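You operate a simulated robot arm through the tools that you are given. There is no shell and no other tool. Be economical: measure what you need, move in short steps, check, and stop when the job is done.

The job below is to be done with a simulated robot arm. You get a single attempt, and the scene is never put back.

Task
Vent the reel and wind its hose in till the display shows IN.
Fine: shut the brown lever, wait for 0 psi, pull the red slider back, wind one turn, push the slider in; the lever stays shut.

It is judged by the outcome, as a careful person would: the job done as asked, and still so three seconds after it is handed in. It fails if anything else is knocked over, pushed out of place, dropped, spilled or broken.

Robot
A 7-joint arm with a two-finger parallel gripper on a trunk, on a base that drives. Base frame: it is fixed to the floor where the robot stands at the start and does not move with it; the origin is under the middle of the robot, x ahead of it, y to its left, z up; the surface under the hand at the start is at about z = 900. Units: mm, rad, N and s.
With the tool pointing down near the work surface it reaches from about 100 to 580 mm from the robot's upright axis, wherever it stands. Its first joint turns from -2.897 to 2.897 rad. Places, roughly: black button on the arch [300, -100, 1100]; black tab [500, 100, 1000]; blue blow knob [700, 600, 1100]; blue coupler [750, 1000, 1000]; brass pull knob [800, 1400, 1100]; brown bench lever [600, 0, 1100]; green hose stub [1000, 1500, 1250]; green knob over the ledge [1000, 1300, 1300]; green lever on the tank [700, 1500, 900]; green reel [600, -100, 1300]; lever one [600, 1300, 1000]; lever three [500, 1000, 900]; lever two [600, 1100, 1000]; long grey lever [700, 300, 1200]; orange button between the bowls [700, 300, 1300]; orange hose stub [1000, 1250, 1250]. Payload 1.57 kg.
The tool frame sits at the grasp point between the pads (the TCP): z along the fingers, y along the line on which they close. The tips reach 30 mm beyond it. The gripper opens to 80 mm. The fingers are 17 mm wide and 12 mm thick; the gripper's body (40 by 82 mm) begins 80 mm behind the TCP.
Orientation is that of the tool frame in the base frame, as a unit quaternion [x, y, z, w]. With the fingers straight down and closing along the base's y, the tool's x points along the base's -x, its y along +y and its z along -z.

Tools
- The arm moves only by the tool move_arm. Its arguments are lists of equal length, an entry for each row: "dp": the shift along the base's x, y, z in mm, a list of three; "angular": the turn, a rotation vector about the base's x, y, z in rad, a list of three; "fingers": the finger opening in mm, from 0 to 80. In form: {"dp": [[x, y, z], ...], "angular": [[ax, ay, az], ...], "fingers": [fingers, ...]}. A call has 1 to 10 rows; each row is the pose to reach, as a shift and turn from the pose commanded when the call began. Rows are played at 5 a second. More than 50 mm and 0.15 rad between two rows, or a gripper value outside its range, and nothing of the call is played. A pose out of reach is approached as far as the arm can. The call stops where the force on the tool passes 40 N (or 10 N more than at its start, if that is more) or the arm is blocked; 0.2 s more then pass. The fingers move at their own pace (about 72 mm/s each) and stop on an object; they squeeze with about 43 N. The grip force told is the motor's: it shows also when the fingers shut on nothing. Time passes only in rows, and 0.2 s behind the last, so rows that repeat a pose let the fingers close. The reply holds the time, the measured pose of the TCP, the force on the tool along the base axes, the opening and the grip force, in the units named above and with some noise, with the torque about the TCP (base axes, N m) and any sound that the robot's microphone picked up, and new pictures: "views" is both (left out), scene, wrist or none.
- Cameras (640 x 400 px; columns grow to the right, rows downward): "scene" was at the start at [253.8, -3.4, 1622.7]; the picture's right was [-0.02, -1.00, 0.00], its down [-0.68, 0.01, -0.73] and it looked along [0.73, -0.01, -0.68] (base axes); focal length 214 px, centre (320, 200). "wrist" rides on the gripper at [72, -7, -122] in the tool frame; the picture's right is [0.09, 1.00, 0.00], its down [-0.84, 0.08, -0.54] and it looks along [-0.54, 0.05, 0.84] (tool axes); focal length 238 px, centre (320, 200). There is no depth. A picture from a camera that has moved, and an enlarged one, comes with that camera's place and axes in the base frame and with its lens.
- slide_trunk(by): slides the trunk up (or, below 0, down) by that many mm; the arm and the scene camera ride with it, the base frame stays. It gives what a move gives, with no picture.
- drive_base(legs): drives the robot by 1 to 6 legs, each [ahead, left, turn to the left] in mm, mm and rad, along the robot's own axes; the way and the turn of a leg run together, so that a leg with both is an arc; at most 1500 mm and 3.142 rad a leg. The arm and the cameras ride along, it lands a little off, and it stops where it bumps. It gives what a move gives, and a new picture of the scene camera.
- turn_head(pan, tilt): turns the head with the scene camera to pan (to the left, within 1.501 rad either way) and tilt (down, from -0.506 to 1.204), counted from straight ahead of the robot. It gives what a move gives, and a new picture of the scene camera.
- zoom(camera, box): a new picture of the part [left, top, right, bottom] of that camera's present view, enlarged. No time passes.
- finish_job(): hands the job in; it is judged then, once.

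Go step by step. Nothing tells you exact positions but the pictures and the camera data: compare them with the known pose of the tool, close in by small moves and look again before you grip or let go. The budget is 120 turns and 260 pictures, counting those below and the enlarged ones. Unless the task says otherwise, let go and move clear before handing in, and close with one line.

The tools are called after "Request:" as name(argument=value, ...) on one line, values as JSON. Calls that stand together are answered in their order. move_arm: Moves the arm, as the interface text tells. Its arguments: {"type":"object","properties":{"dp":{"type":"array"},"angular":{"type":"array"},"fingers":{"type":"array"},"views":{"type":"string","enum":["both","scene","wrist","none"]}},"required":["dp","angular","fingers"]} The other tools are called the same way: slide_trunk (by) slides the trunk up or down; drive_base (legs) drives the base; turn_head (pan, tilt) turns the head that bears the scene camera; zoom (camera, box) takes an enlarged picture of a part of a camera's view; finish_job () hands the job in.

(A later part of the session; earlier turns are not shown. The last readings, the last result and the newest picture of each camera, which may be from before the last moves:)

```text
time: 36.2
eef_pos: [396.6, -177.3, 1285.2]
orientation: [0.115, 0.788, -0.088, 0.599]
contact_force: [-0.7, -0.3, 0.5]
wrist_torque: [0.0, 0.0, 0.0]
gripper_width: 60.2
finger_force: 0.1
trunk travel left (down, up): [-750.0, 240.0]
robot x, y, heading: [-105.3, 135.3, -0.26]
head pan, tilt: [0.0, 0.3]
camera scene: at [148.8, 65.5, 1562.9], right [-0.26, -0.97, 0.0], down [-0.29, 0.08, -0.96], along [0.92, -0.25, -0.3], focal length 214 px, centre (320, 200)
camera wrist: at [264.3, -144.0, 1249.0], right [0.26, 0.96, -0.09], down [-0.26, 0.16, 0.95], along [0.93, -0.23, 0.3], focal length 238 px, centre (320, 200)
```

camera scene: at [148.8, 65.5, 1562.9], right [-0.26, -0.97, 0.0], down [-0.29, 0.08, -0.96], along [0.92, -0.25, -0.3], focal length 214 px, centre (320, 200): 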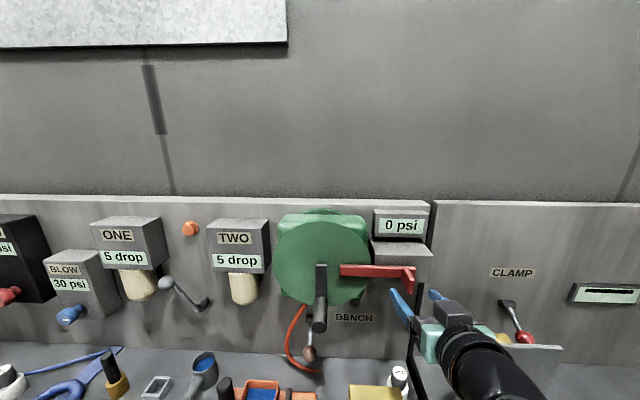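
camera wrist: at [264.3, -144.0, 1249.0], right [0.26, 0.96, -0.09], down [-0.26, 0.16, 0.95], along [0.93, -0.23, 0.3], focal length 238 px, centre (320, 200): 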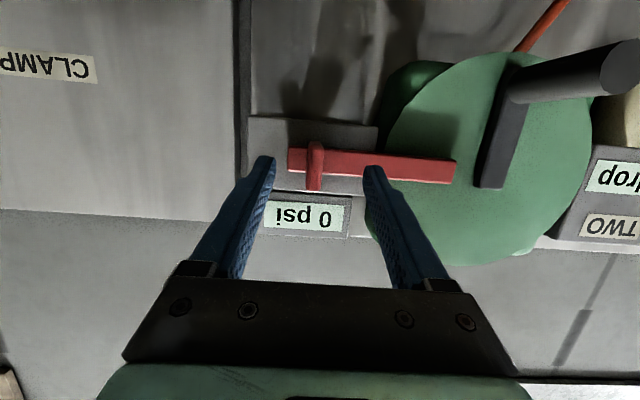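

Request:
move_arm(dp=[[23, -7, 0], [46, -14, 0], [46, -14, 0]], angular=[[0, 0, 0], [0, 0, 0], [0, 0, 0]], fingers=[60, 60, 60])

```text
time: 37.0
eef_pos: [443.6, -188.2, 1285.6]
orientation: [0.114, 0.787, -0.089, 0.599]
contact_force: [0.2, -0.4, -0.7]
wrist_torque: [0.02, -0.02, -0.01]
gripper_width: 59.9
finger_force: 0.0
trunk travel left (down, up): [-750.0, 240.0]
robot x, y, heading: [-108.6, 133.5, -0.259]
head pan, tilt: [0.0, 0.3]
camera scene: at [148.3, 66.4, 1563.0], right [-0.26, -0.97, 0.0], down [-0.29, 0.08, -0.96], along [0.92, -0.25, -0.3], focal length 214 px, centre (320, 200)
camera wrist: at [310.0, -157.0, 1248.6], right [0.26, 0.96, -0.09], down [-0.26, 0.16, 0.95], along [0.93, -0.23, 0.3], focal length 238 px, centre (320, 200)
```

scene: 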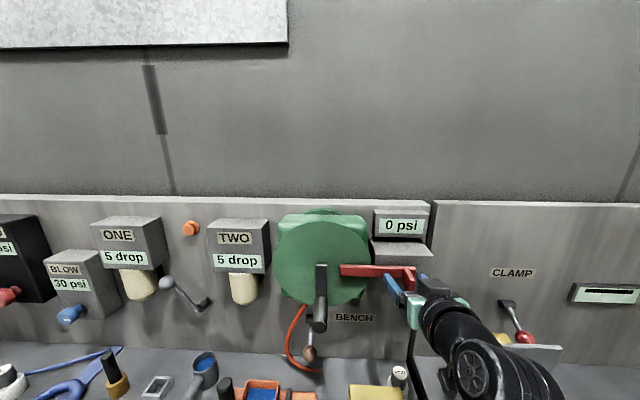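
wrist: 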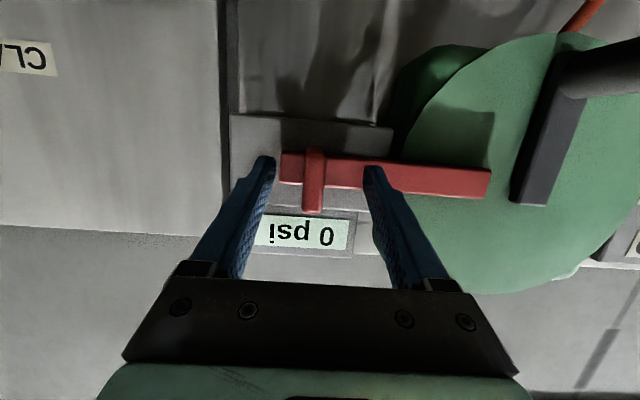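

Request:
move_arm(dp=[[0, -2, 0], [0, -2, 0], [0, -2, 0], [0, -2, 0]], angular=[[0, 0, 0], [0, 0, 0], [0, 0, 0], [0, 0, 0]], fingers=[30, 0, 0, 0])

Request:
zoom(camera="scene", box=[272, 200, 464, 320])

```text
time: 38.0
eef_pos: [443.2, -193.9, 1285.3]
orientation: [0.116, 0.787, -0.089, 0.599]
contact_force: [-1.3, -3.2, 0.3]
wrist_torque: [-0.09, 0.04, -1.11]
gripper_width: 12.1
finger_force: 29.5
trunk travel left (down, up): [-750.0, 240.0]
robot x, y, heading: [-105.7, 133.9, -0.265]
head pan, tilt: [0.0, 0.3]
camera scene: at [148.3, 65.4, 1563.0], right [-0.26, -0.97, 0.0], down [-0.29, 0.08, -0.96], along [0.92, -0.25, -0.3], focal length 214 px, centre (320, 200)
camera wrist: at [308.9, -160.6, 1248.5], right [0.27, 0.96, -0.09], down [-0.26, 0.16, 0.95], along [0.93, -0.23, 0.3], focal length 238 px, centre (320, 200)
```

scene: 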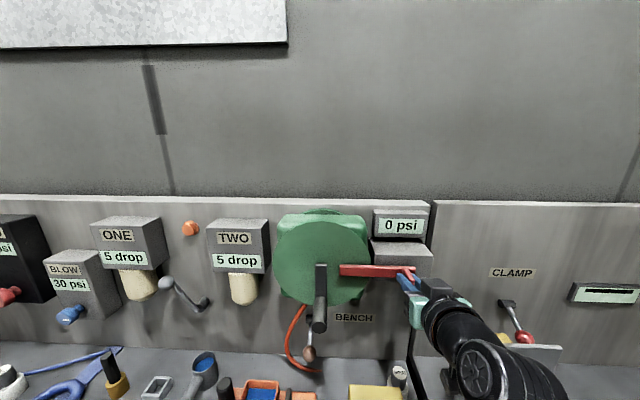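
wrist: 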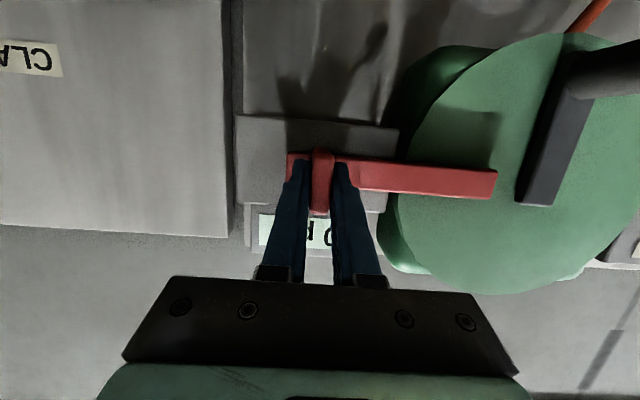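

```text
3.33 times, centred on (368, 260) of scene
camera zoom: at [148.3, 65.4, 1563.0], right [-0.26, -0.97, 0.0], down [-0.29, 0.08, -0.96], along [0.92, -0.25, -0.3], focal length 715 px, centre (160, 0)
```

zoom: 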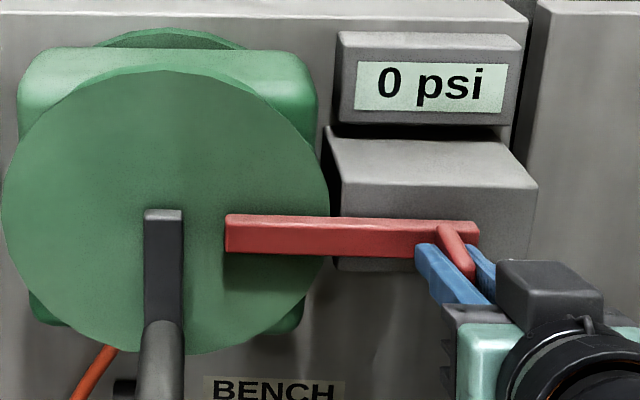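

The tab is gripped (12 mm). I'll pull it to the right along the wall in small steps.

Request:
move_arm(dp=[[-3, -10, 0], [-6, -19, 0], [-9, -29, 0], [-12, -38, 0]], angular=[[0, 0, 0], [0, 0, 0], [0, 0, 0], [0, 0, 0]], fingers=[0, 0, 0, 0], views="none")

Request:
zoom(camera="scene", box=[272, 200, 464, 320])

```text
time: 39.0
eef_pos: [430.7, -231.0, 1285.7]
orientation: [0.115, 0.787, -0.09, 0.599]
contact_force: [-0.8, 2.8, 2.4]
wrist_torque: [0.18, 0.47, -1.03]
gripper_width: 12.2
finger_force: 29.1
trunk travel left (down, up): [-750.0, 240.0]
robot x, y, heading: [-107.8, 138.5, -0.26]
head pan, tilt: [0.0, 0.3]
```

```text
3.33 times, centred on (368, 260) of scene
camera zoom: at [148.1, 66.9, 1563.2], right [-0.26, -0.97, 0.0], down [-0.29, 0.08, -0.96], along [0.92, -0.25, -0.3], focal length 715 px, centre (160, 0)
```

zoom: 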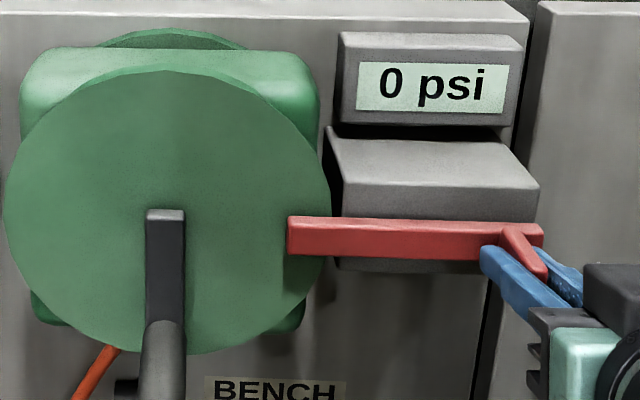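

It slides freely to the right. I'll continue to its end.

Request:
move_arm(dp=[[-3, -10, 0], [-6, -19, 0], [-9, -29, 0], [-12, -38, 0], [-15, -48, 0]], angular=[[0, 0, 0], [0, 0, 0], [0, 0, 0], [0, 0, 0], [0, 0, 0]], fingers=[0, 0, 0, 0, 0], views="none")

Request:
zoom(camera="scene", box=[272, 200, 464, 320])

```text
time: 40.4
eef_pos: [420.3, -261.9, 1285.0]
orientation: [0.101, 0.792, -0.076, 0.598]
contact_force: [-5.9, 21.3, 4.2]
wrist_torque: [0.15, 0.79, -0.95]
gripper_width: 13.8
finger_force: 30.0
trunk travel left (down, up): [-750.0, 240.0]
robot x, y, heading: [-104.8, 139.1, -0.26]
head pan, tilt: [0.0, 0.3]
stopped in row 5: the force on the tool passed its limit at 43 N (the readings are from after the stop); the commanded pose is now the measured one
```

```text
3.33 times, centred on (368, 260) of scene
camera zoom: at [144.8, 70.1, 1564.0], right [-0.26, -0.97, 0.0], down [-0.28, 0.07, -0.96], along [0.92, -0.24, -0.29], focal length 715 px, centre (160, 0)
```

zoom: 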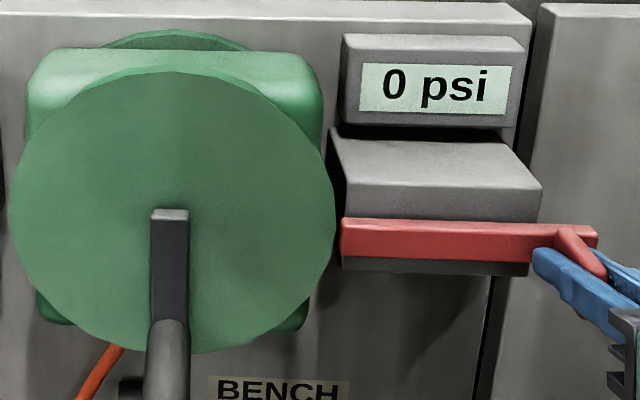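

The slider is at its end stop and clear of the disc. I'll release it and back out.

Request:
move_arm(dp=[[0, 2, 0], [0, 2, 0], [0, 2, 0], [-20, 8, 0], [-50, 17, 0], [-75, 25, 0]], angular=[[0, 0, 0], [0, 0, 0], [0, 0, 0], [0, 0, -0.02], [0, 0, -0.03], [0, 0, -0.04]], fingers=[50, 50, 50, 50, 50, 50])

Request:
zoom(camera="scene", box=[272, 200, 464, 320])

```text
time: 41.8
eef_pos: [345.4, -241.7, 1282.3]
orientation: [0.123, 0.789, -0.092, 0.595]
contact_force: [-0.5, 1.0, 0.1]
wrist_torque: [0.04, -0.01, 0.0]
gripper_width: 50.1
finger_force: 0.1
trunk travel left (down, up): [-750.0, 240.0]
robot x, y, heading: [-106.4, 135.0, -0.256]
head pan, tilt: [0.0, 0.3]
camera scene: at [148.3, 67.6, 1563.1], right [-0.26, -0.97, 0.0], down [-0.29, 0.08, -0.96], along [0.92, -0.25, -0.3], focal length 214 px, centre (320, 200)
camera wrist: at [212.7, -207.4, 1247.3], right [0.28, 0.96, -0.09], down [-0.25, 0.16, 0.95], along [0.93, -0.24, 0.29], focal length 238 px, centre (320, 200)
```

scene: 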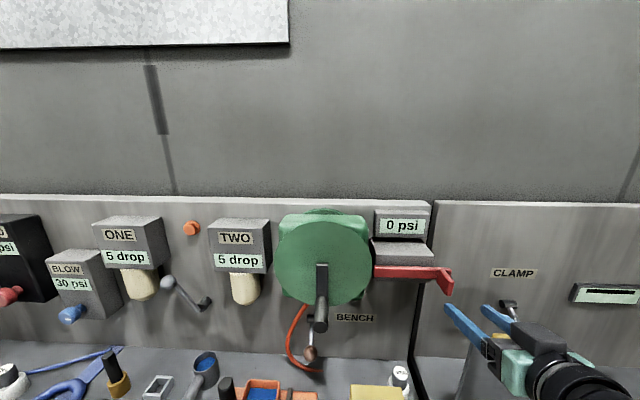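
wrist: 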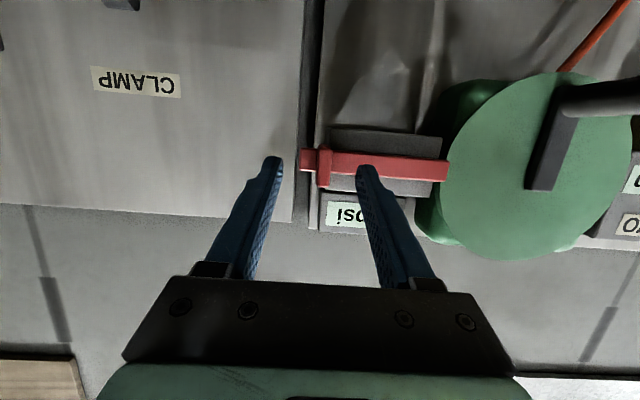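

```text
3.33 times, centred on (368, 260) of scene
camera zoom: at [148.3, 67.6, 1563.1], right [-0.26, -0.97, 0.0], down [-0.29, 0.08, -0.96], along [0.92, -0.25, -0.3], focal length 715 px, centre (160, 0)
```

zoom: 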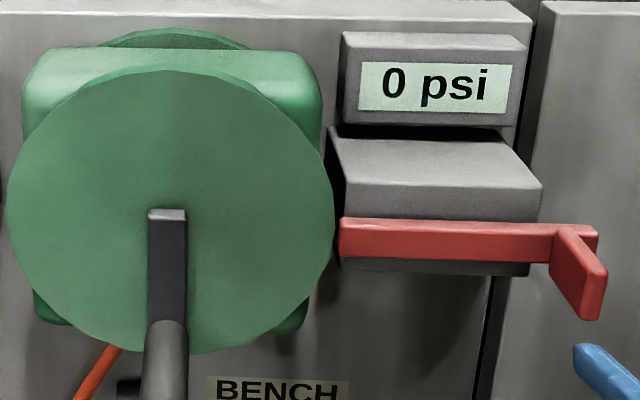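

Slider is out and the disc is free. Next I'll move in front of the crank handle.

Request:
move_arm(dp=[[5, 45, 0], [10, 90, 0], [20, 135, 0], [30, 180, -10], [40, 220, -25], [45, 236, -55], [45, 236, -78]], angular=[[0, 0, 0], [0, 0, 0], [0, 0, 0], [0, 0, 0], [0, 0, 0], [0, 0, 0], [0, 0, 0]], fingers=[60, 70, 70, 70, 70, 70, 70])

Request:
zoom(camera="wrist", box=[200, 50, 440, 200])

```text
time: 43.4
eef_pos: [392.0, -8.9, 1204.8]
orientation: [0.122, 0.789, -0.092, 0.596]
contact_force: [-0.5, 0.1, -0.7]
wrist_torque: [0.03, 0.02, -0.01]
gripper_width: 69.8
finger_force: 0.1
trunk travel left (down, up): [-750.0, 240.0]
robot x, y, heading: [-111.3, 139.8, -0.262]
head pan, tilt: [0.0, 0.3]
camera scene: at [148.6, 67.4, 1563.0], right [-0.26, -0.97, 0.0], down [-0.29, 0.08, -0.96], along [0.92, -0.25, -0.3], focal length 214 px, centre (320, 200)
camera wrist: at [258.7, 26.0, 1169.7], right [0.28, 0.96, -0.09], down [-0.25, 0.16, 0.95], along [0.93, -0.24, 0.29], focal length 238 px, centre (320, 200)
```

scene: 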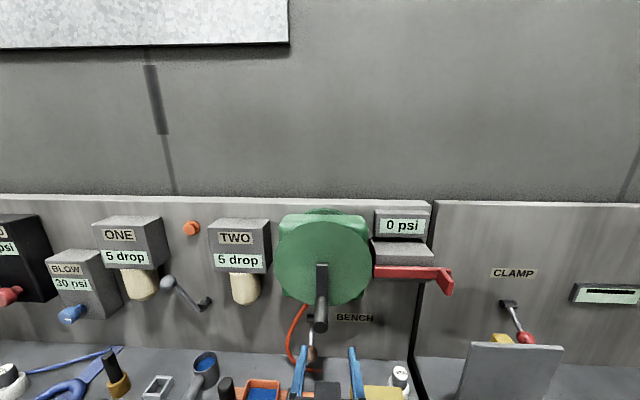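
wrist: 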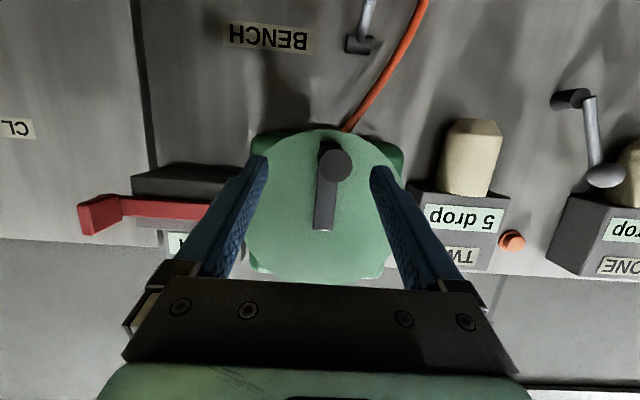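

```text
2.67 times, centred on (320, 125) of wrist
camera zoom: at [258.7, 26.0, 1169.7], right [0.28, 0.96, -0.09], down [-0.25, 0.16, 0.95], along [0.93, -0.24, 0.29], focal length 636 px, centre (320, 400)
```

zoom: 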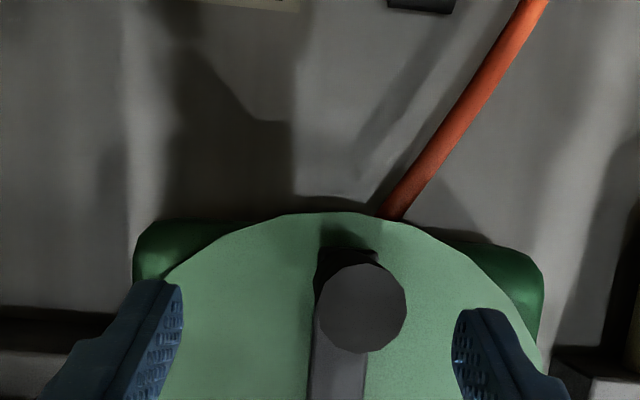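

Request:
move_arm(dp=[[4, 13, 0], [35, 4, 0], [66, -6, 0], [97, -15.6, 0], [97, -15.6, 0]], angular=[[0, 0, 0], [0, 0, 0], [0, 0, 0], [0, 0, 0], [0, 0, 0]], fingers=[70, 70, 70, 70, 70])

Request:
zoom(camera="scene", box=[272, 220, 400, 340])

```text
time: 44.6
eef_pos: [486.6, -25.1, 1205.0]
orientation: [0.122, 0.789, -0.091, 0.596]
contact_force: [0.8, 0.1, -0.1]
wrist_torque: [0.0, 0.03, 0.05]
gripper_width: 70.2
finger_force: 0.0
trunk travel left (down, up): [-750.0, 240.0]
robot x, y, heading: [-106.7, 138.0, -0.263]
head pan, tilt: [0.0, 0.3]
camera scene: at [148.1, 67.6, 1563.1], right [-0.26, -0.97, 0.0], down [-0.29, 0.08, -0.96], along [0.92, -0.25, -0.3], focal length 214 px, centre (320, 200)
camera wrist: at [353.7, 11.0, 1169.6], right [0.28, 0.96, -0.09], down [-0.25, 0.16, 0.95], along [0.93, -0.24, 0.29], focal length 238 px, centre (320, 200)
```

scene: 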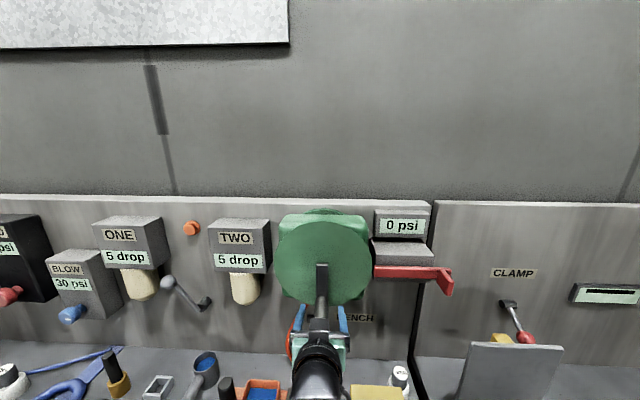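
wrist: 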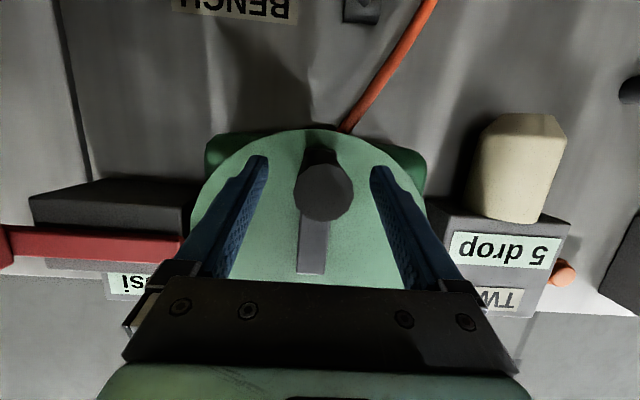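

```text
3.33 times, centred on (336, 280) of scene
camera zoom: at [148.1, 67.6, 1563.1], right [-0.26, -0.97, 0.0], down [-0.29, 0.08, -0.96], along [0.92, -0.25, -0.3], focal length 715 px, centre (267, -67)
```

zoom: 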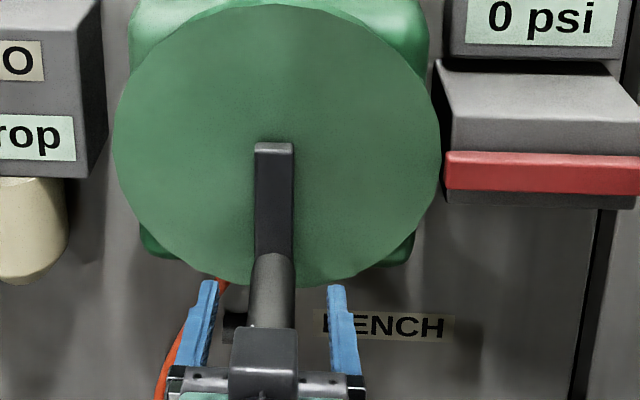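

Request:
move_arm(dp=[[0, 0, -1], [0, 0, -1], [0, 0, -1], [0, 0, -1]], angular=[[0, 0, 0], [0, 0, 0], [0, 0, 0], [0, 0, 0]], fingers=[40, 10, 10, 10], views="wrist")

```text
time: 45.6
eef_pos: [487.8, -22.5, 1204.5]
orientation: [0.123, 0.79, -0.092, 0.594]
contact_force: [2.2, 0.8, 0.8]
wrist_torque: [0.08, 0.04, -1.14]
gripper_width: 29.8
finger_force: 39.2
trunk travel left (down, up): [-750.0, 240.0]
robot x, y, heading: [-107.5, 134.7, -0.261]
head pan, tilt: [0.0, 0.3]
camera wrist: at [354.4, 11.4, 1168.2], right [0.28, 0.96, -0.09], down [-0.25, 0.16, 0.95], along [0.93, -0.24, 0.29], focal length 238 px, centre (320, 200)
```

wrist: 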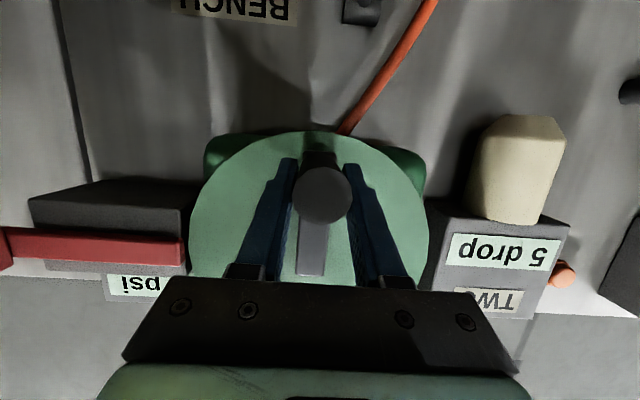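

The handle is gripped (30 mm). I'll try a small clockwise wind and watch the force and display.

Request:
move_arm(dp=[[2.2, 7.2, 0.3], [4.4, 14.3, 1.3], [8.6, 28.1, 5.2], [12.6, 41.1, 11.5]], angular=[[0, 0, 0], [0, 0, 0], [0, 0, 0], [0, 0, 0]], fingers=[10, 10, 10, 10], views="wrist")

Request:
zoom(camera="scene", box=[272, 200, 464, 320])

```text
time: 46.6
eef_pos: [500.0, 16.9, 1215.8]
orientation: [0.124, 0.788, -0.093, 0.595]
contact_force: [-0.4, -5.6, -2.2]
wrist_torque: [0.22, -0.06, -1.39]
gripper_width: 29.9
finger_force: 39.2
trunk travel left (down, up): [-750.0, 240.0]
robot x, y, heading: [-108.4, 135.6, -0.258]
head pan, tilt: [0.0, 0.3]
camera wrist: at [366.7, 52.2, 1180.1], right [0.28, 0.96, -0.09], down [-0.25, 0.16, 0.95], along [0.93, -0.24, 0.29], focal length 238 px, centre (320, 200)
```

wrist: 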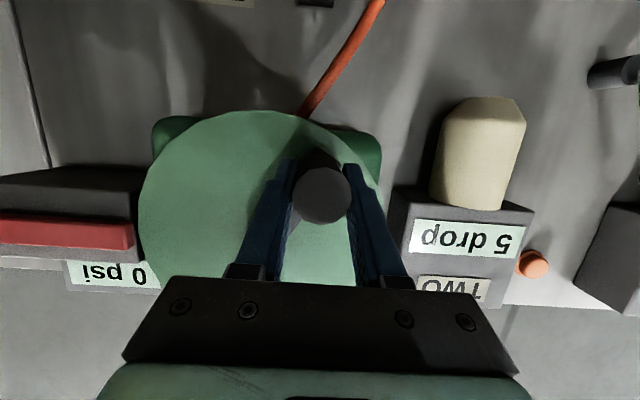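

```text
3.33 times, centred on (368, 260) of scene
camera zoom: at [148.8, 66.0, 1562.8], right [-0.26, -0.97, 0.0], down [-0.29, 0.08, -0.96], along [0.92, -0.24, -0.3], focal length 715 px, centre (160, 0)
```

zoom: 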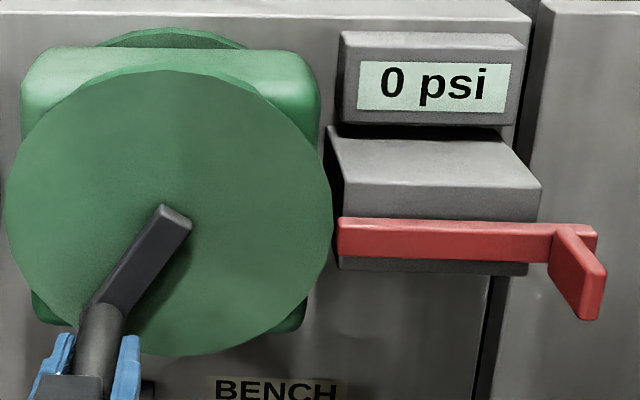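

It turns easily, so I'll continue clockwise.

Request:
move_arm(dp=[[5.2, 17, 13.7], [9.2, 30.1, 31.5], [11.7, 38.3, 52.2], [12.6, 41.1, 74.5], [11.7, 38.3, 96.8], [9.2, 30.1, 117.5]], angular=[[0, 0, 0], [0, 0, 0], [0, 0, 0], [0, 0, 0], [0, 0, 0], [0, 0, 0]], fingers=[10, 10, 10, 10, 10, 10])

Request:
zoom(camera="scene", box=[272, 200, 464, 320])

```text
time: 48.0
eef_pos: [508.5, 43.4, 1330.4]
orientation: [0.126, 0.792, -0.093, 0.59]
contact_force: [-15.3, -14.9, -19.4]
wrist_torque: [0.09, 0.06, -0.32]
gripper_width: 29.7
finger_force: 39.2
trunk travel left (down, up): [-750.0, 240.0]
robot x, y, heading: [-106.2, 137.6, -0.259]
head pan, tilt: [0.0, 0.3]
camera scene: at [147.7, 63.6, 1562.7], right [-0.26, -0.97, 0.0], down [-0.29, 0.08, -0.96], along [0.92, -0.24, -0.3], focal length 214 px, centre (320, 200)
camera wrist: at [375.7, 78.9, 1297.5], right [0.28, 0.96, -0.09], down [-0.24, 0.16, 0.96], along [0.93, -0.25, 0.28], focal length 238 px, centre (320, 200)
```

scene: 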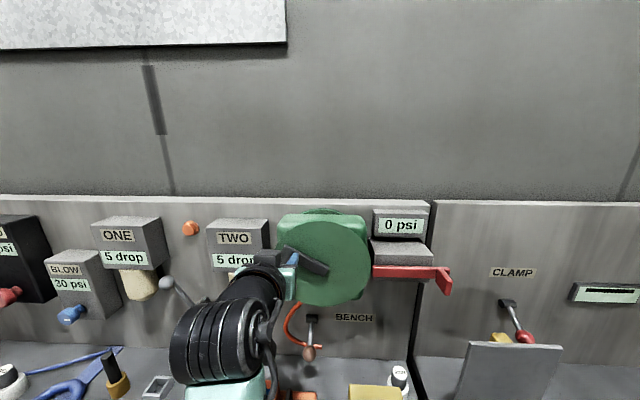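
wrist: 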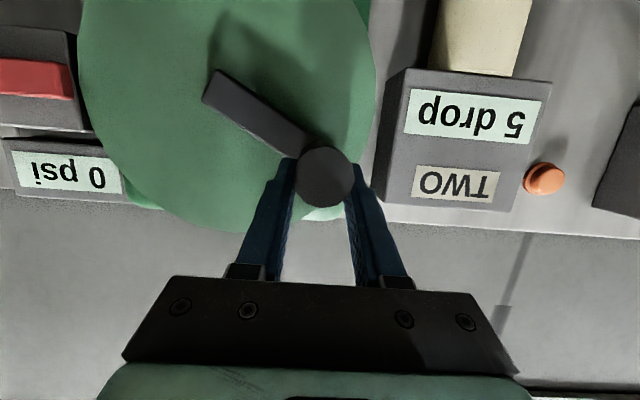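

```text
3.33 times, centred on (368, 260) of scene
camera zoom: at [147.7, 63.6, 1562.7], right [-0.26, -0.97, 0.0], down [-0.29, 0.08, -0.96], along [0.92, -0.24, -0.3], focal length 715 px, centre (160, 0)
```

zoom: 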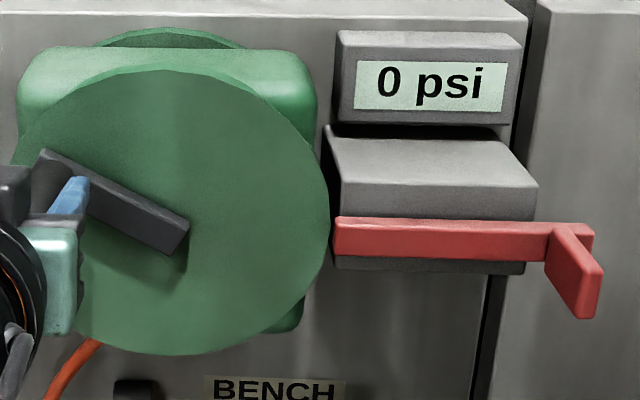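

Fit gives a crank radius ≈82 mm. I'll correct for that and continue over the top.

Request:
move_arm(dp=[[-7.7, -14.9, 11], [-12.7, -31.1, 24], [-18.5, -50.1, 32.2], [-24.7, -70.3, 35]], angular=[[0, 0, 0], [0, 0, 0], [0, 0, 0], [0, 0, 0]], fingers=[10, 10, 10, 10], views="wrist")

Request:
zoom(camera="scene", box=[240, 190, 464, 330])

```text
time: 48.9
eef_pos: [489.8, 1.5, 1384.5]
orientation: [0.112, 0.774, -0.086, 0.617]
contact_force: [3.6, 5.2, 16.2]
wrist_torque: [-0.02, -0.5, 0.18]
gripper_width: 0.0
finger_force: 20.8
trunk travel left (down, up): [-750.0, 240.0]
robot x, y, heading: [-107.5, 138.1, -0.259]
head pan, tilt: [0.0, 0.3]
stopped in row 4: the force on the tool passed its limit at 45 N (the readings are from after the stop); the commanded pose is now the measured one
camera wrist: at [357.8, 32.6, 1342.2], right [0.26, 0.96, -0.09], down [-0.31, 0.17, 0.94], along [0.92, -0.22, 0.34], focal length 238 px, centre (320, 200)
```

wrist: 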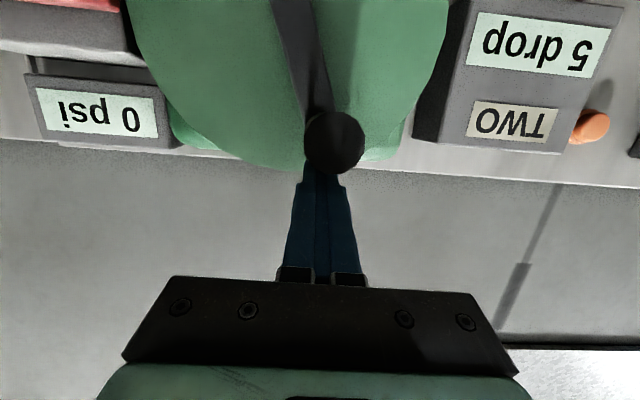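

```text
2.86 times, centred on (352, 260) of scene
camera zoom: at [147.1, 67.8, 1563.5], right [-0.25, -0.97, 0.0], down [-0.28, 0.08, -0.96], along [0.92, -0.24, -0.29], focal length 613 px, centre (229, 29)
```

zoom: 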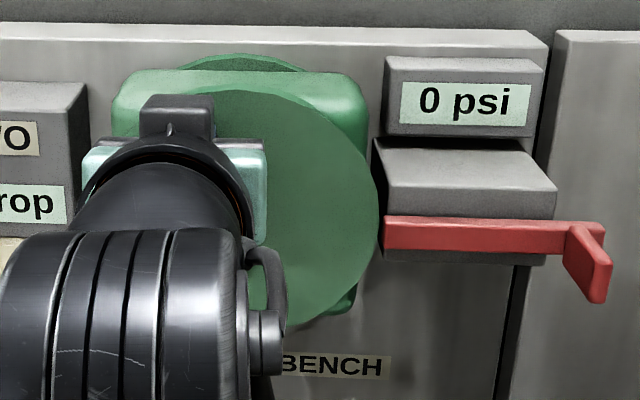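

The fingers slipped off the top of the handle at about 160°. I'll back out, measure again, and regrip.

Request:
move_arm(dp=[[0, 0, 8], [-24, 7, 10], [-60, 18, 10], [-90, 27, 0], [-90, 27, -22]], angular=[[0, 0, 0], [0, 0, 0], [0.01, 0.04, -0.01], [0.01, 0.05, -0.02], [0.01, 0.05, -0.02]], fingers=[0, 0, 40, 70, 70])

Request:
zoom(camera="scene", box=[240, 190, 464, 330])

Request:
zoom(camera="wrist", box=[200, 60, 440, 210])

```text
time: 50.1
eef_pos: [399.8, 24.7, 1356.4]
orientation: [0.122, 0.793, -0.092, 0.59]
contact_force: [0.6, -0.9, 1.4]
wrist_torque: [-0.03, 0.0, 0.02]
gripper_width: 69.9
finger_force: 0.1
trunk travel left (down, up): [-750.0, 240.0]
robot x, y, heading: [-107.2, 140.6, -0.259]
head pan, tilt: [0.0, 0.3]
camera scene: at [149.0, 68.4, 1563.0], right [-0.26, -0.97, 0.0], down [-0.29, 0.08, -0.96], along [0.92, -0.24, -0.3], focal length 214 px, centre (320, 200)
camera wrist: at [265.8, 60.9, 1322.5], right [0.28, 0.96, -0.09], down [-0.24, 0.16, 0.96], along [0.93, -0.24, 0.27], focal length 238 px, centre (320, 200)
```

scene: 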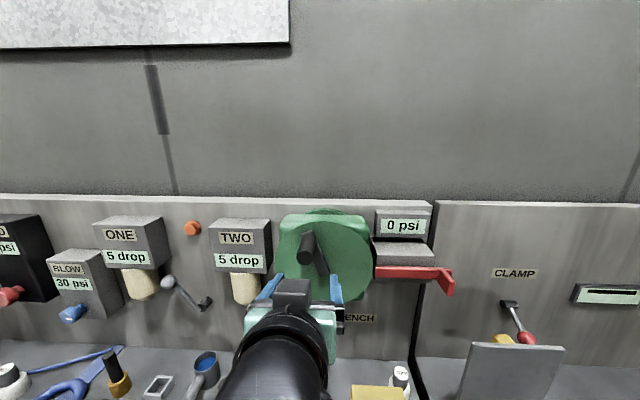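
wrist: 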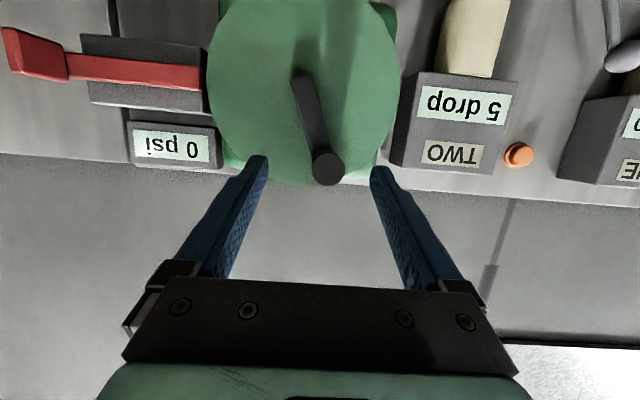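

```text
2.86 times, centred on (352, 260) of scene
camera zoom: at [149.0, 68.4, 1563.0], right [-0.26, -0.97, 0.0], down [-0.29, 0.08, -0.96], along [0.92, -0.24, -0.3], focal length 613 px, centre (229, 29)
```

zoom: 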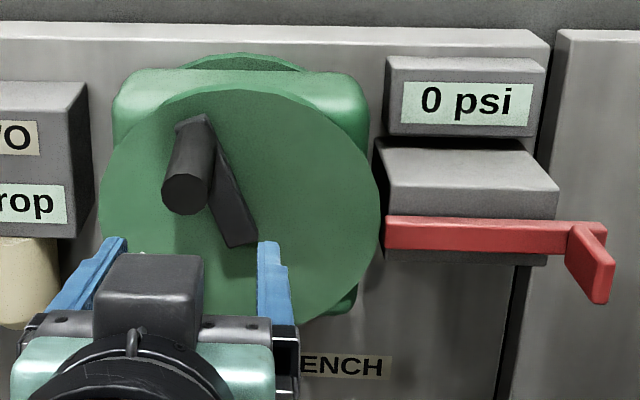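

```text
2.67 times, centred on (320, 135) of wrist
camera zoom: at [265.8, 60.9, 1322.5], right [0.28, 0.96, -0.09], down [-0.24, 0.16, 0.96], along [0.93, -0.24, 0.27], focal length 636 px, centre (320, 373)
```

zoom: 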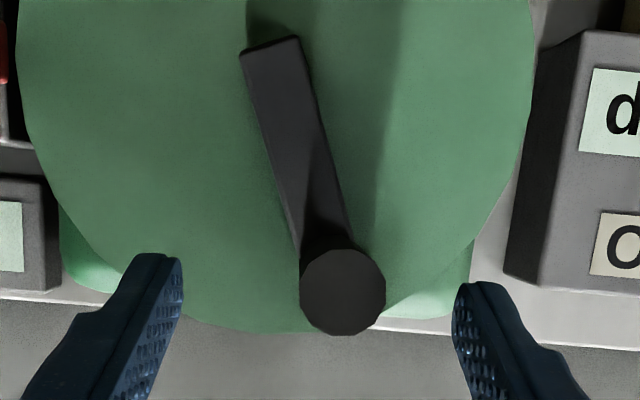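

Request:
move_arm(dp=[[3, 9.5, 1], [36, -1, 1], [69, -11, 1], [101, -20.7, 1], [101, -20.7, 1], [101, -20.7, 1], [101, -20.7, 1]], angular=[[0, 0, 0], [0, 0, 0], [0, 0, 0], [0, 0, 0], [0, 0, 0], [0, 0, 0], [0, 0, 0]], fingers=[70, 70, 70, 70, 30, 10, 10], views="wrist")

```text
time: 51.7
eef_pos: [500.6, 4.8, 1357.9]
orientation: [0.124, 0.793, -0.093, 0.59]
contact_force: [1.4, -1.0, 1.5]
wrist_torque: [0.08, 0.32, -0.66]
gripper_width: 29.5
finger_force: 39.7
trunk travel left (down, up): [-750.0, 240.0]
robot x, y, heading: [-106.2, 133.8, -0.26]
head pan, tilt: [0.0, 0.3]
camera wrist: at [367.7, 39.1, 1324.8], right [0.28, 0.96, -0.09], down [-0.24, 0.16, 0.96], along [0.93, -0.25, 0.28], focal length 238 px, centre (320, 200)
```

wrist: 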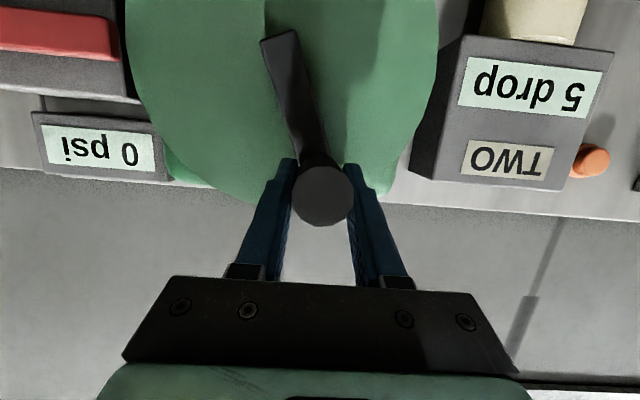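

Gripped again; I'll continue the circle with R=80.

Request:
move_arm(dp=[[-4.9, -16.1, 4.9], [-11, -36, 5.8], [-17, -55.5, 1.3], [-22.4, -73.2, -8.4], [-26.9, -88, -22.5]], angular=[[0, 0, 0], [0, 0, 0], [0, 0, 0], [0, 0, 0], [0, 0, 0]], fingers=[10, 10, 10, 10, 10])

```text
time: 52.9
eef_pos: [475.0, -81.9, 1334.1]
orientation: [0.124, 0.794, -0.094, 0.588]
contact_force: [-2.9, 3.9, 0.3]
wrist_torque: [0.42, 0.51, -0.67]
gripper_width: 29.8
finger_force: 30.1
trunk travel left (down, up): [-750.0, 240.0]
robot x, y, heading: [-106.7, 137.3, -0.253]
head pan, tilt: [0.0, 0.3]
camera scene: at [148.5, 68.9, 1563.1], right [-0.26, -0.97, 0.0], down [-0.29, 0.07, -0.96], along [0.92, -0.24, -0.3], focal length 214 px, centre (320, 200)
camera wrist: at [341.3, -46.9, 1301.3], right [0.28, 0.96, -0.09], down [-0.24, 0.16, 0.96], along [0.93, -0.24, 0.27], focal length 238 px, centre (320, 200)
```

scene: 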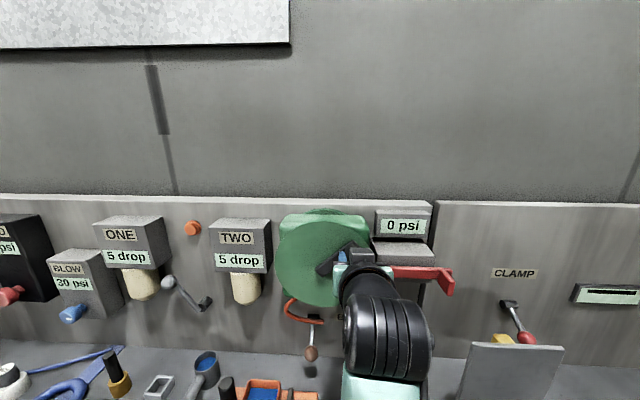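
wrist: 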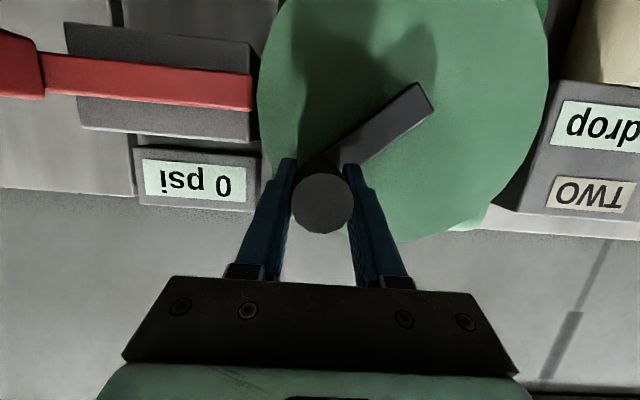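

The hose is visibly drawing in, so the direction is right. Next is the downward half.

Request:
move_arm(dp=[[-3.3, -10.7, -17.6], [-5.1, -16.7, -37.5], [-5.4, -17.6, -58.4], [-4.1, -13.3, -78.8], [-1.2, -4, -97.3], [2.9, 9.5, -112.7]], angular=[[0, 0, 0], [0, 0, 0], [0, 0, 0], [0, 0, 0], [0, 0, 0], [0, 0, 0]], fingers=[10, 10, 10, 10, 10, 10])

Request:
zoom(camera="scene", box=[240, 190, 464, 370])

```text
time: 54.3
eef_pos: [474.2, -82.5, 1217.3]
orientation: [0.127, 0.796, -0.093, 0.584]
contact_force: [-13.9, -19.5, -15.2]
wrist_torque: [0.46, -0.06, 1.13]
gripper_width: 29.9
finger_force: 34.9
trunk travel left (down, up): [-750.0, 240.0]
robot x, y, heading: [-104.7, 137.9, -0.261]
head pan, tilt: [0.0, 0.3]
camera scene: at [148.1, 63.3, 1562.5], right [-0.26, -0.97, 0.0], down [-0.29, 0.08, -0.96], along [0.92, -0.24, -0.3], focal length 214 px, centre (320, 200)
camera wrist: at [342.0, -45.5, 1185.7], right [0.29, 0.95, -0.09], down [-0.23, 0.16, 0.96], along [0.93, -0.26, 0.26], focal length 238 px, centre (320, 200)
```

scene: 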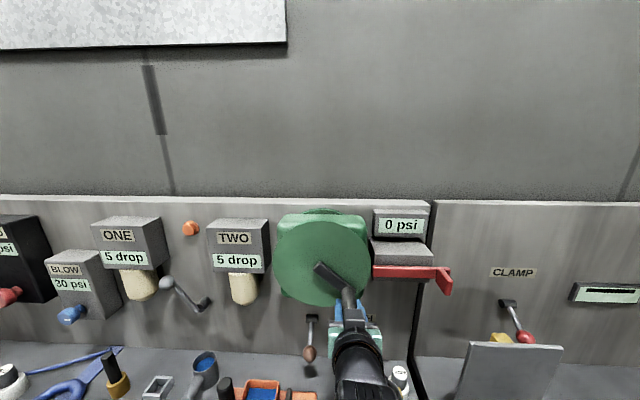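
wrist: 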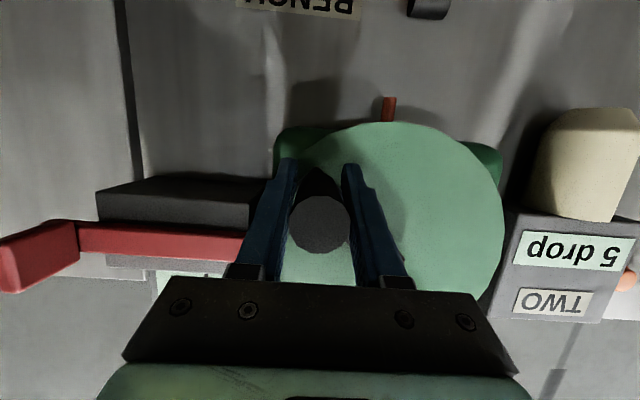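

```text
2.22 times, centred on (352, 280) of scene
camera zoom: at [148.1, 63.3, 1562.5], right [-0.26, -0.97, 0.0], down [-0.29, 0.08, -0.96], along [0.92, -0.24, -0.3], focal length 477 px, centre (249, 22)
```

zoom: 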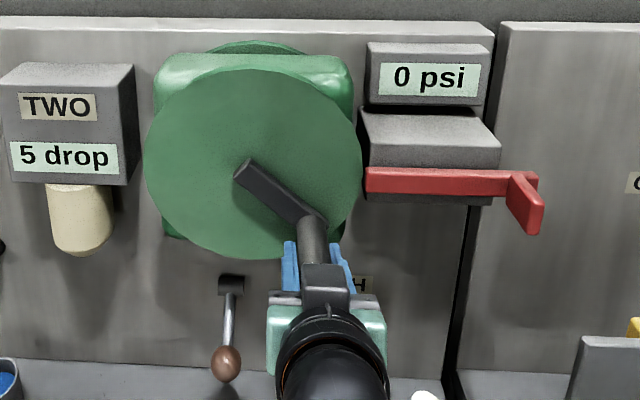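

The handle has slid upward in the grip (it is now at about 312°). I'll open in place, recentre and regrip.

Request:
move_arm(dp=[[-2, -8.5, 0], [-2, -8.5, 0], [-2, -8.5, 5], [-2, -8.5, 9], [-2, -8.5, 9], [-2, -8.5, 9], [-2, -8.5, 9]], angular=[[0, 0, 0], [0, 0, 0], [0, 0, 0], [0, 0, 0], [0, 0, 0], [0, 0, 0], [0, 0, 0]], fingers=[45, 45, 45, 45, 20, 10, 10])

Request:
zoom(camera="scene", box=[240, 190, 464, 370])

```text
time: 55.9
eef_pos: [477.8, -83.4, 1233.2]
orientation: [0.123, 0.793, -0.093, 0.589]
contact_force: [0.6, -1.5, 1.0]
wrist_torque: [0.15, 0.16, -0.71]
gripper_width: 29.9
finger_force: 38.4
trunk travel left (down, up): [-750.0, 240.0]
robot x, y, heading: [-103.0, 134.2, -0.256]
head pan, tilt: [0.0, 0.3]
camera scene: at [149.3, 68.2, 1563.0], right [-0.26, -0.97, 0.0], down [-0.29, 0.08, -0.96], along [0.92, -0.24, -0.3], focal length 214 px, centre (320, 200)
camera wrist: at [342.8, -46.6, 1198.6], right [0.28, 0.96, -0.09], down [-0.24, 0.16, 0.96], along [0.93, -0.24, 0.28], focal length 238 px, centre (320, 200)
```

scene: 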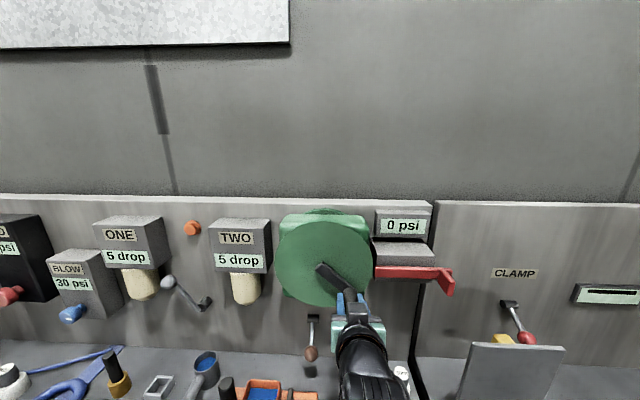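
wrist: 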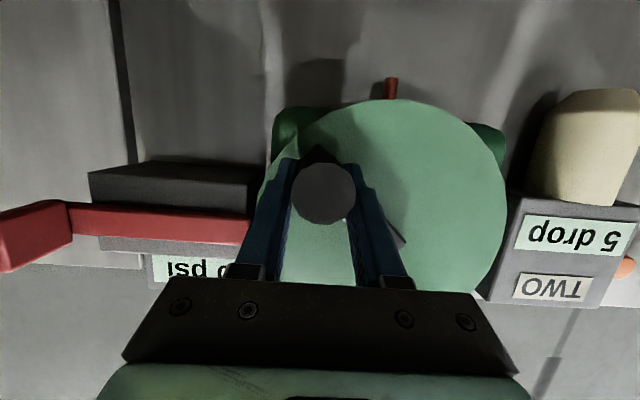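

```text
2.22 times, centred on (352, 280) of scene
camera zoom: at [149.3, 68.2, 1563.0], right [-0.26, -0.97, 0.0], down [-0.29, 0.08, -0.96], along [0.92, -0.24, -0.3], focal length 477 px, centre (249, 22)
```

zoom: 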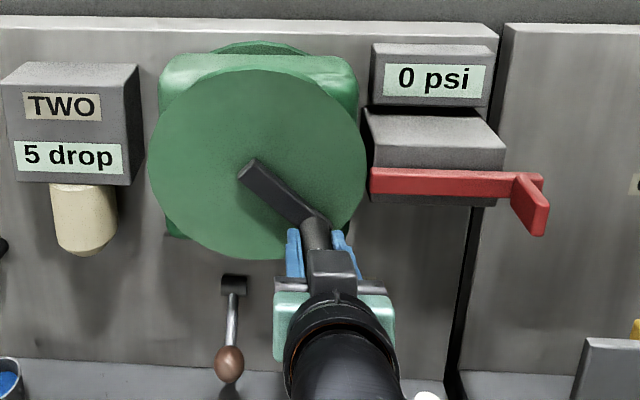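

Request:
move_arm(dp=[[2, 6.5, -7], [4, 13, -12], [8.6, 28.2, -20], [13.3, 43.6, -25], [17.4, 56.9, -26.5]], angular=[[0, 0, 0], [0, 0, 0], [0, 0, 0], [0, 0, 0], [0, 0, 0]], fingers=[10, 10, 10, 10, 10])

Request:
zoom(camera="scene", box=[240, 190, 464, 370])

```text
time: 57.1
eef_pos: [492.8, -26.4, 1203.8]
orientation: [0.123, 0.794, -0.092, 0.588]
contact_force: [-0.4, -7.6, -4.4]
wrist_torque: [0.55, 0.23, -0.75]
gripper_width: 29.8
finger_force: 38.8
trunk travel left (down, up): [-750.0, 240.0]
robot x, y, heading: [-107.5, 139.4, -0.259]
head pan, tilt: [0.0, 0.3]
camera scene: at [149.6, 66.7, 1562.8], right [-0.26, -0.97, 0.0], down [-0.29, 0.08, -0.96], along [0.92, -0.24, -0.3], focal length 214 px, centre (320, 200)
camera wrist: at [359.9, 7.9, 1170.8], right [0.28, 0.96, -0.09], down [-0.24, 0.16, 0.96], along [0.93, -0.25, 0.27], focal length 238 px, centre (320, 200)
```

scene: 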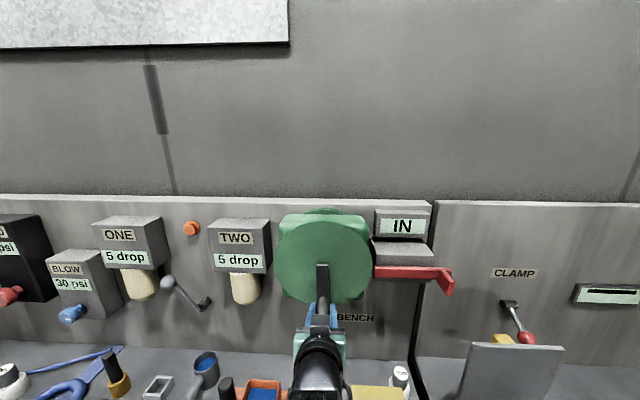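
wrist: 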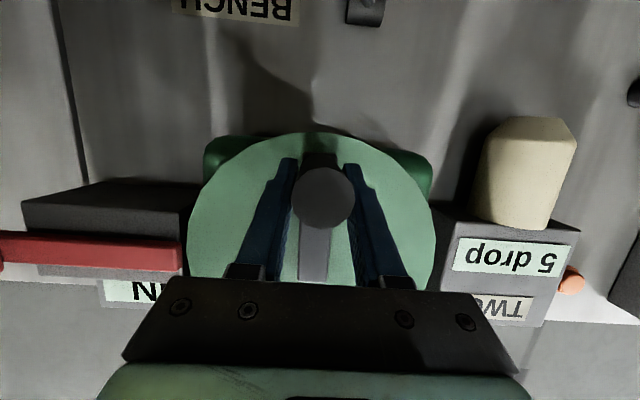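

```text
2.22 times, centred on (352, 280) of scene
camera zoom: at [149.6, 66.7, 1562.8], right [-0.26, -0.97, 0.0], down [-0.29, 0.08, -0.96], along [0.92, -0.24, -0.3], focal length 477 px, centre (249, 22)
```

zoom: 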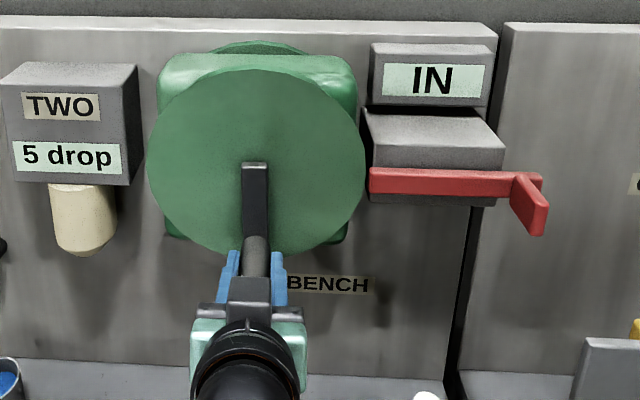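

Display shows IN. I'll release the handle, back out, and go to the slider tab.

Request:
move_arm(dp=[[0, -2, 0], [0, -2, 0], [0, -2, 0], [-30, 8, 0], [-62, 18, 0], [-94, 28, 0], [-100, 28, 30], [-105, 20, 60], [-110, -20, 82]], angular=[[0, 0, 0], [0, 0, 0], [0, 0, 0], [0, 0, 0], [0, 0, 0], [0, 0, 0], [0, 0, 0], [0, 0, 0], [0, 0, 0]], fingers=[60, 60, 60, 60, 60, 60, 60, 60, 60], views="none")

Request:
move_arm(dp=[[-5, -45, 0], [-10, -90, 0], [-20, -135, 0], [-30, -175, 0], [-36, -197, 0]], angular=[[0, 0, 0], [0, 0, 0], [0, 0, 0], [0, 0, 0], [0, 0, 0]], fingers=[60, 60, 60, 60, 60])

```text
time: 59.1
eef_pos: [382.3, -44.9, 1286.1]
orientation: [0.122, 0.793, -0.091, 0.589]
contact_force: [0.1, -0.5, 0.6]
wrist_torque: [-0.02, 0.0, -0.01]
gripper_width: 60.0
finger_force: 0.0
trunk travel left (down, up): [-750.0, 240.0]
robot x, y, heading: [-108.0, 133.6, -0.262]
head pan, tilt: [0.0, 0.3]
```

```text
time: 60.3
eef_pos: [348.2, -241.7, 1288.1]
orientation: [0.123, 0.793, -0.093, 0.589]
contact_force: [0.1, 0.3, -0.2]
wrist_torque: [0.06, 0.0, -0.04]
gripper_width: 60.3
finger_force: 0.0
trunk travel left (down, up): [-750.0, 240.0]
robot x, y, heading: [-108.9, 138.3, -0.259]
head pan, tilt: [0.0, 0.3]
camera scene: at [149.0, 68.1, 1563.0], right [-0.26, -0.97, 0.0], down [-0.29, 0.08, -0.96], along [0.92, -0.24, -0.3], focal length 214 px, centre (320, 200)
camera wrist: at [214.3, -206.2, 1254.8], right [0.28, 0.96, -0.09], down [-0.24, 0.16, 0.96], along [0.93, -0.24, 0.28], focal length 238 px, centre (320, 200)
```

scene: 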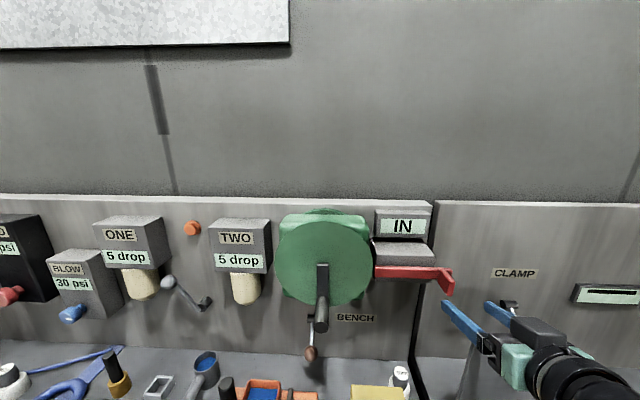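
wrist: 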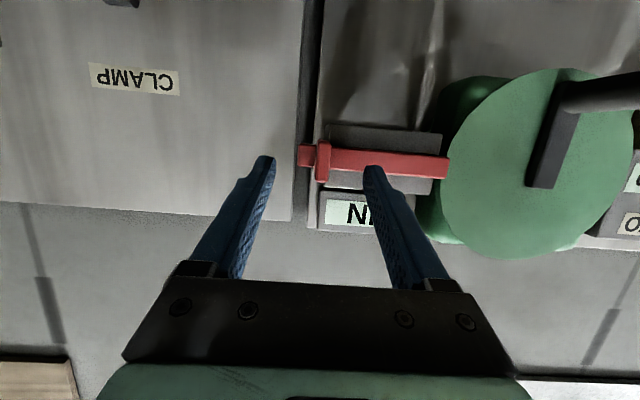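

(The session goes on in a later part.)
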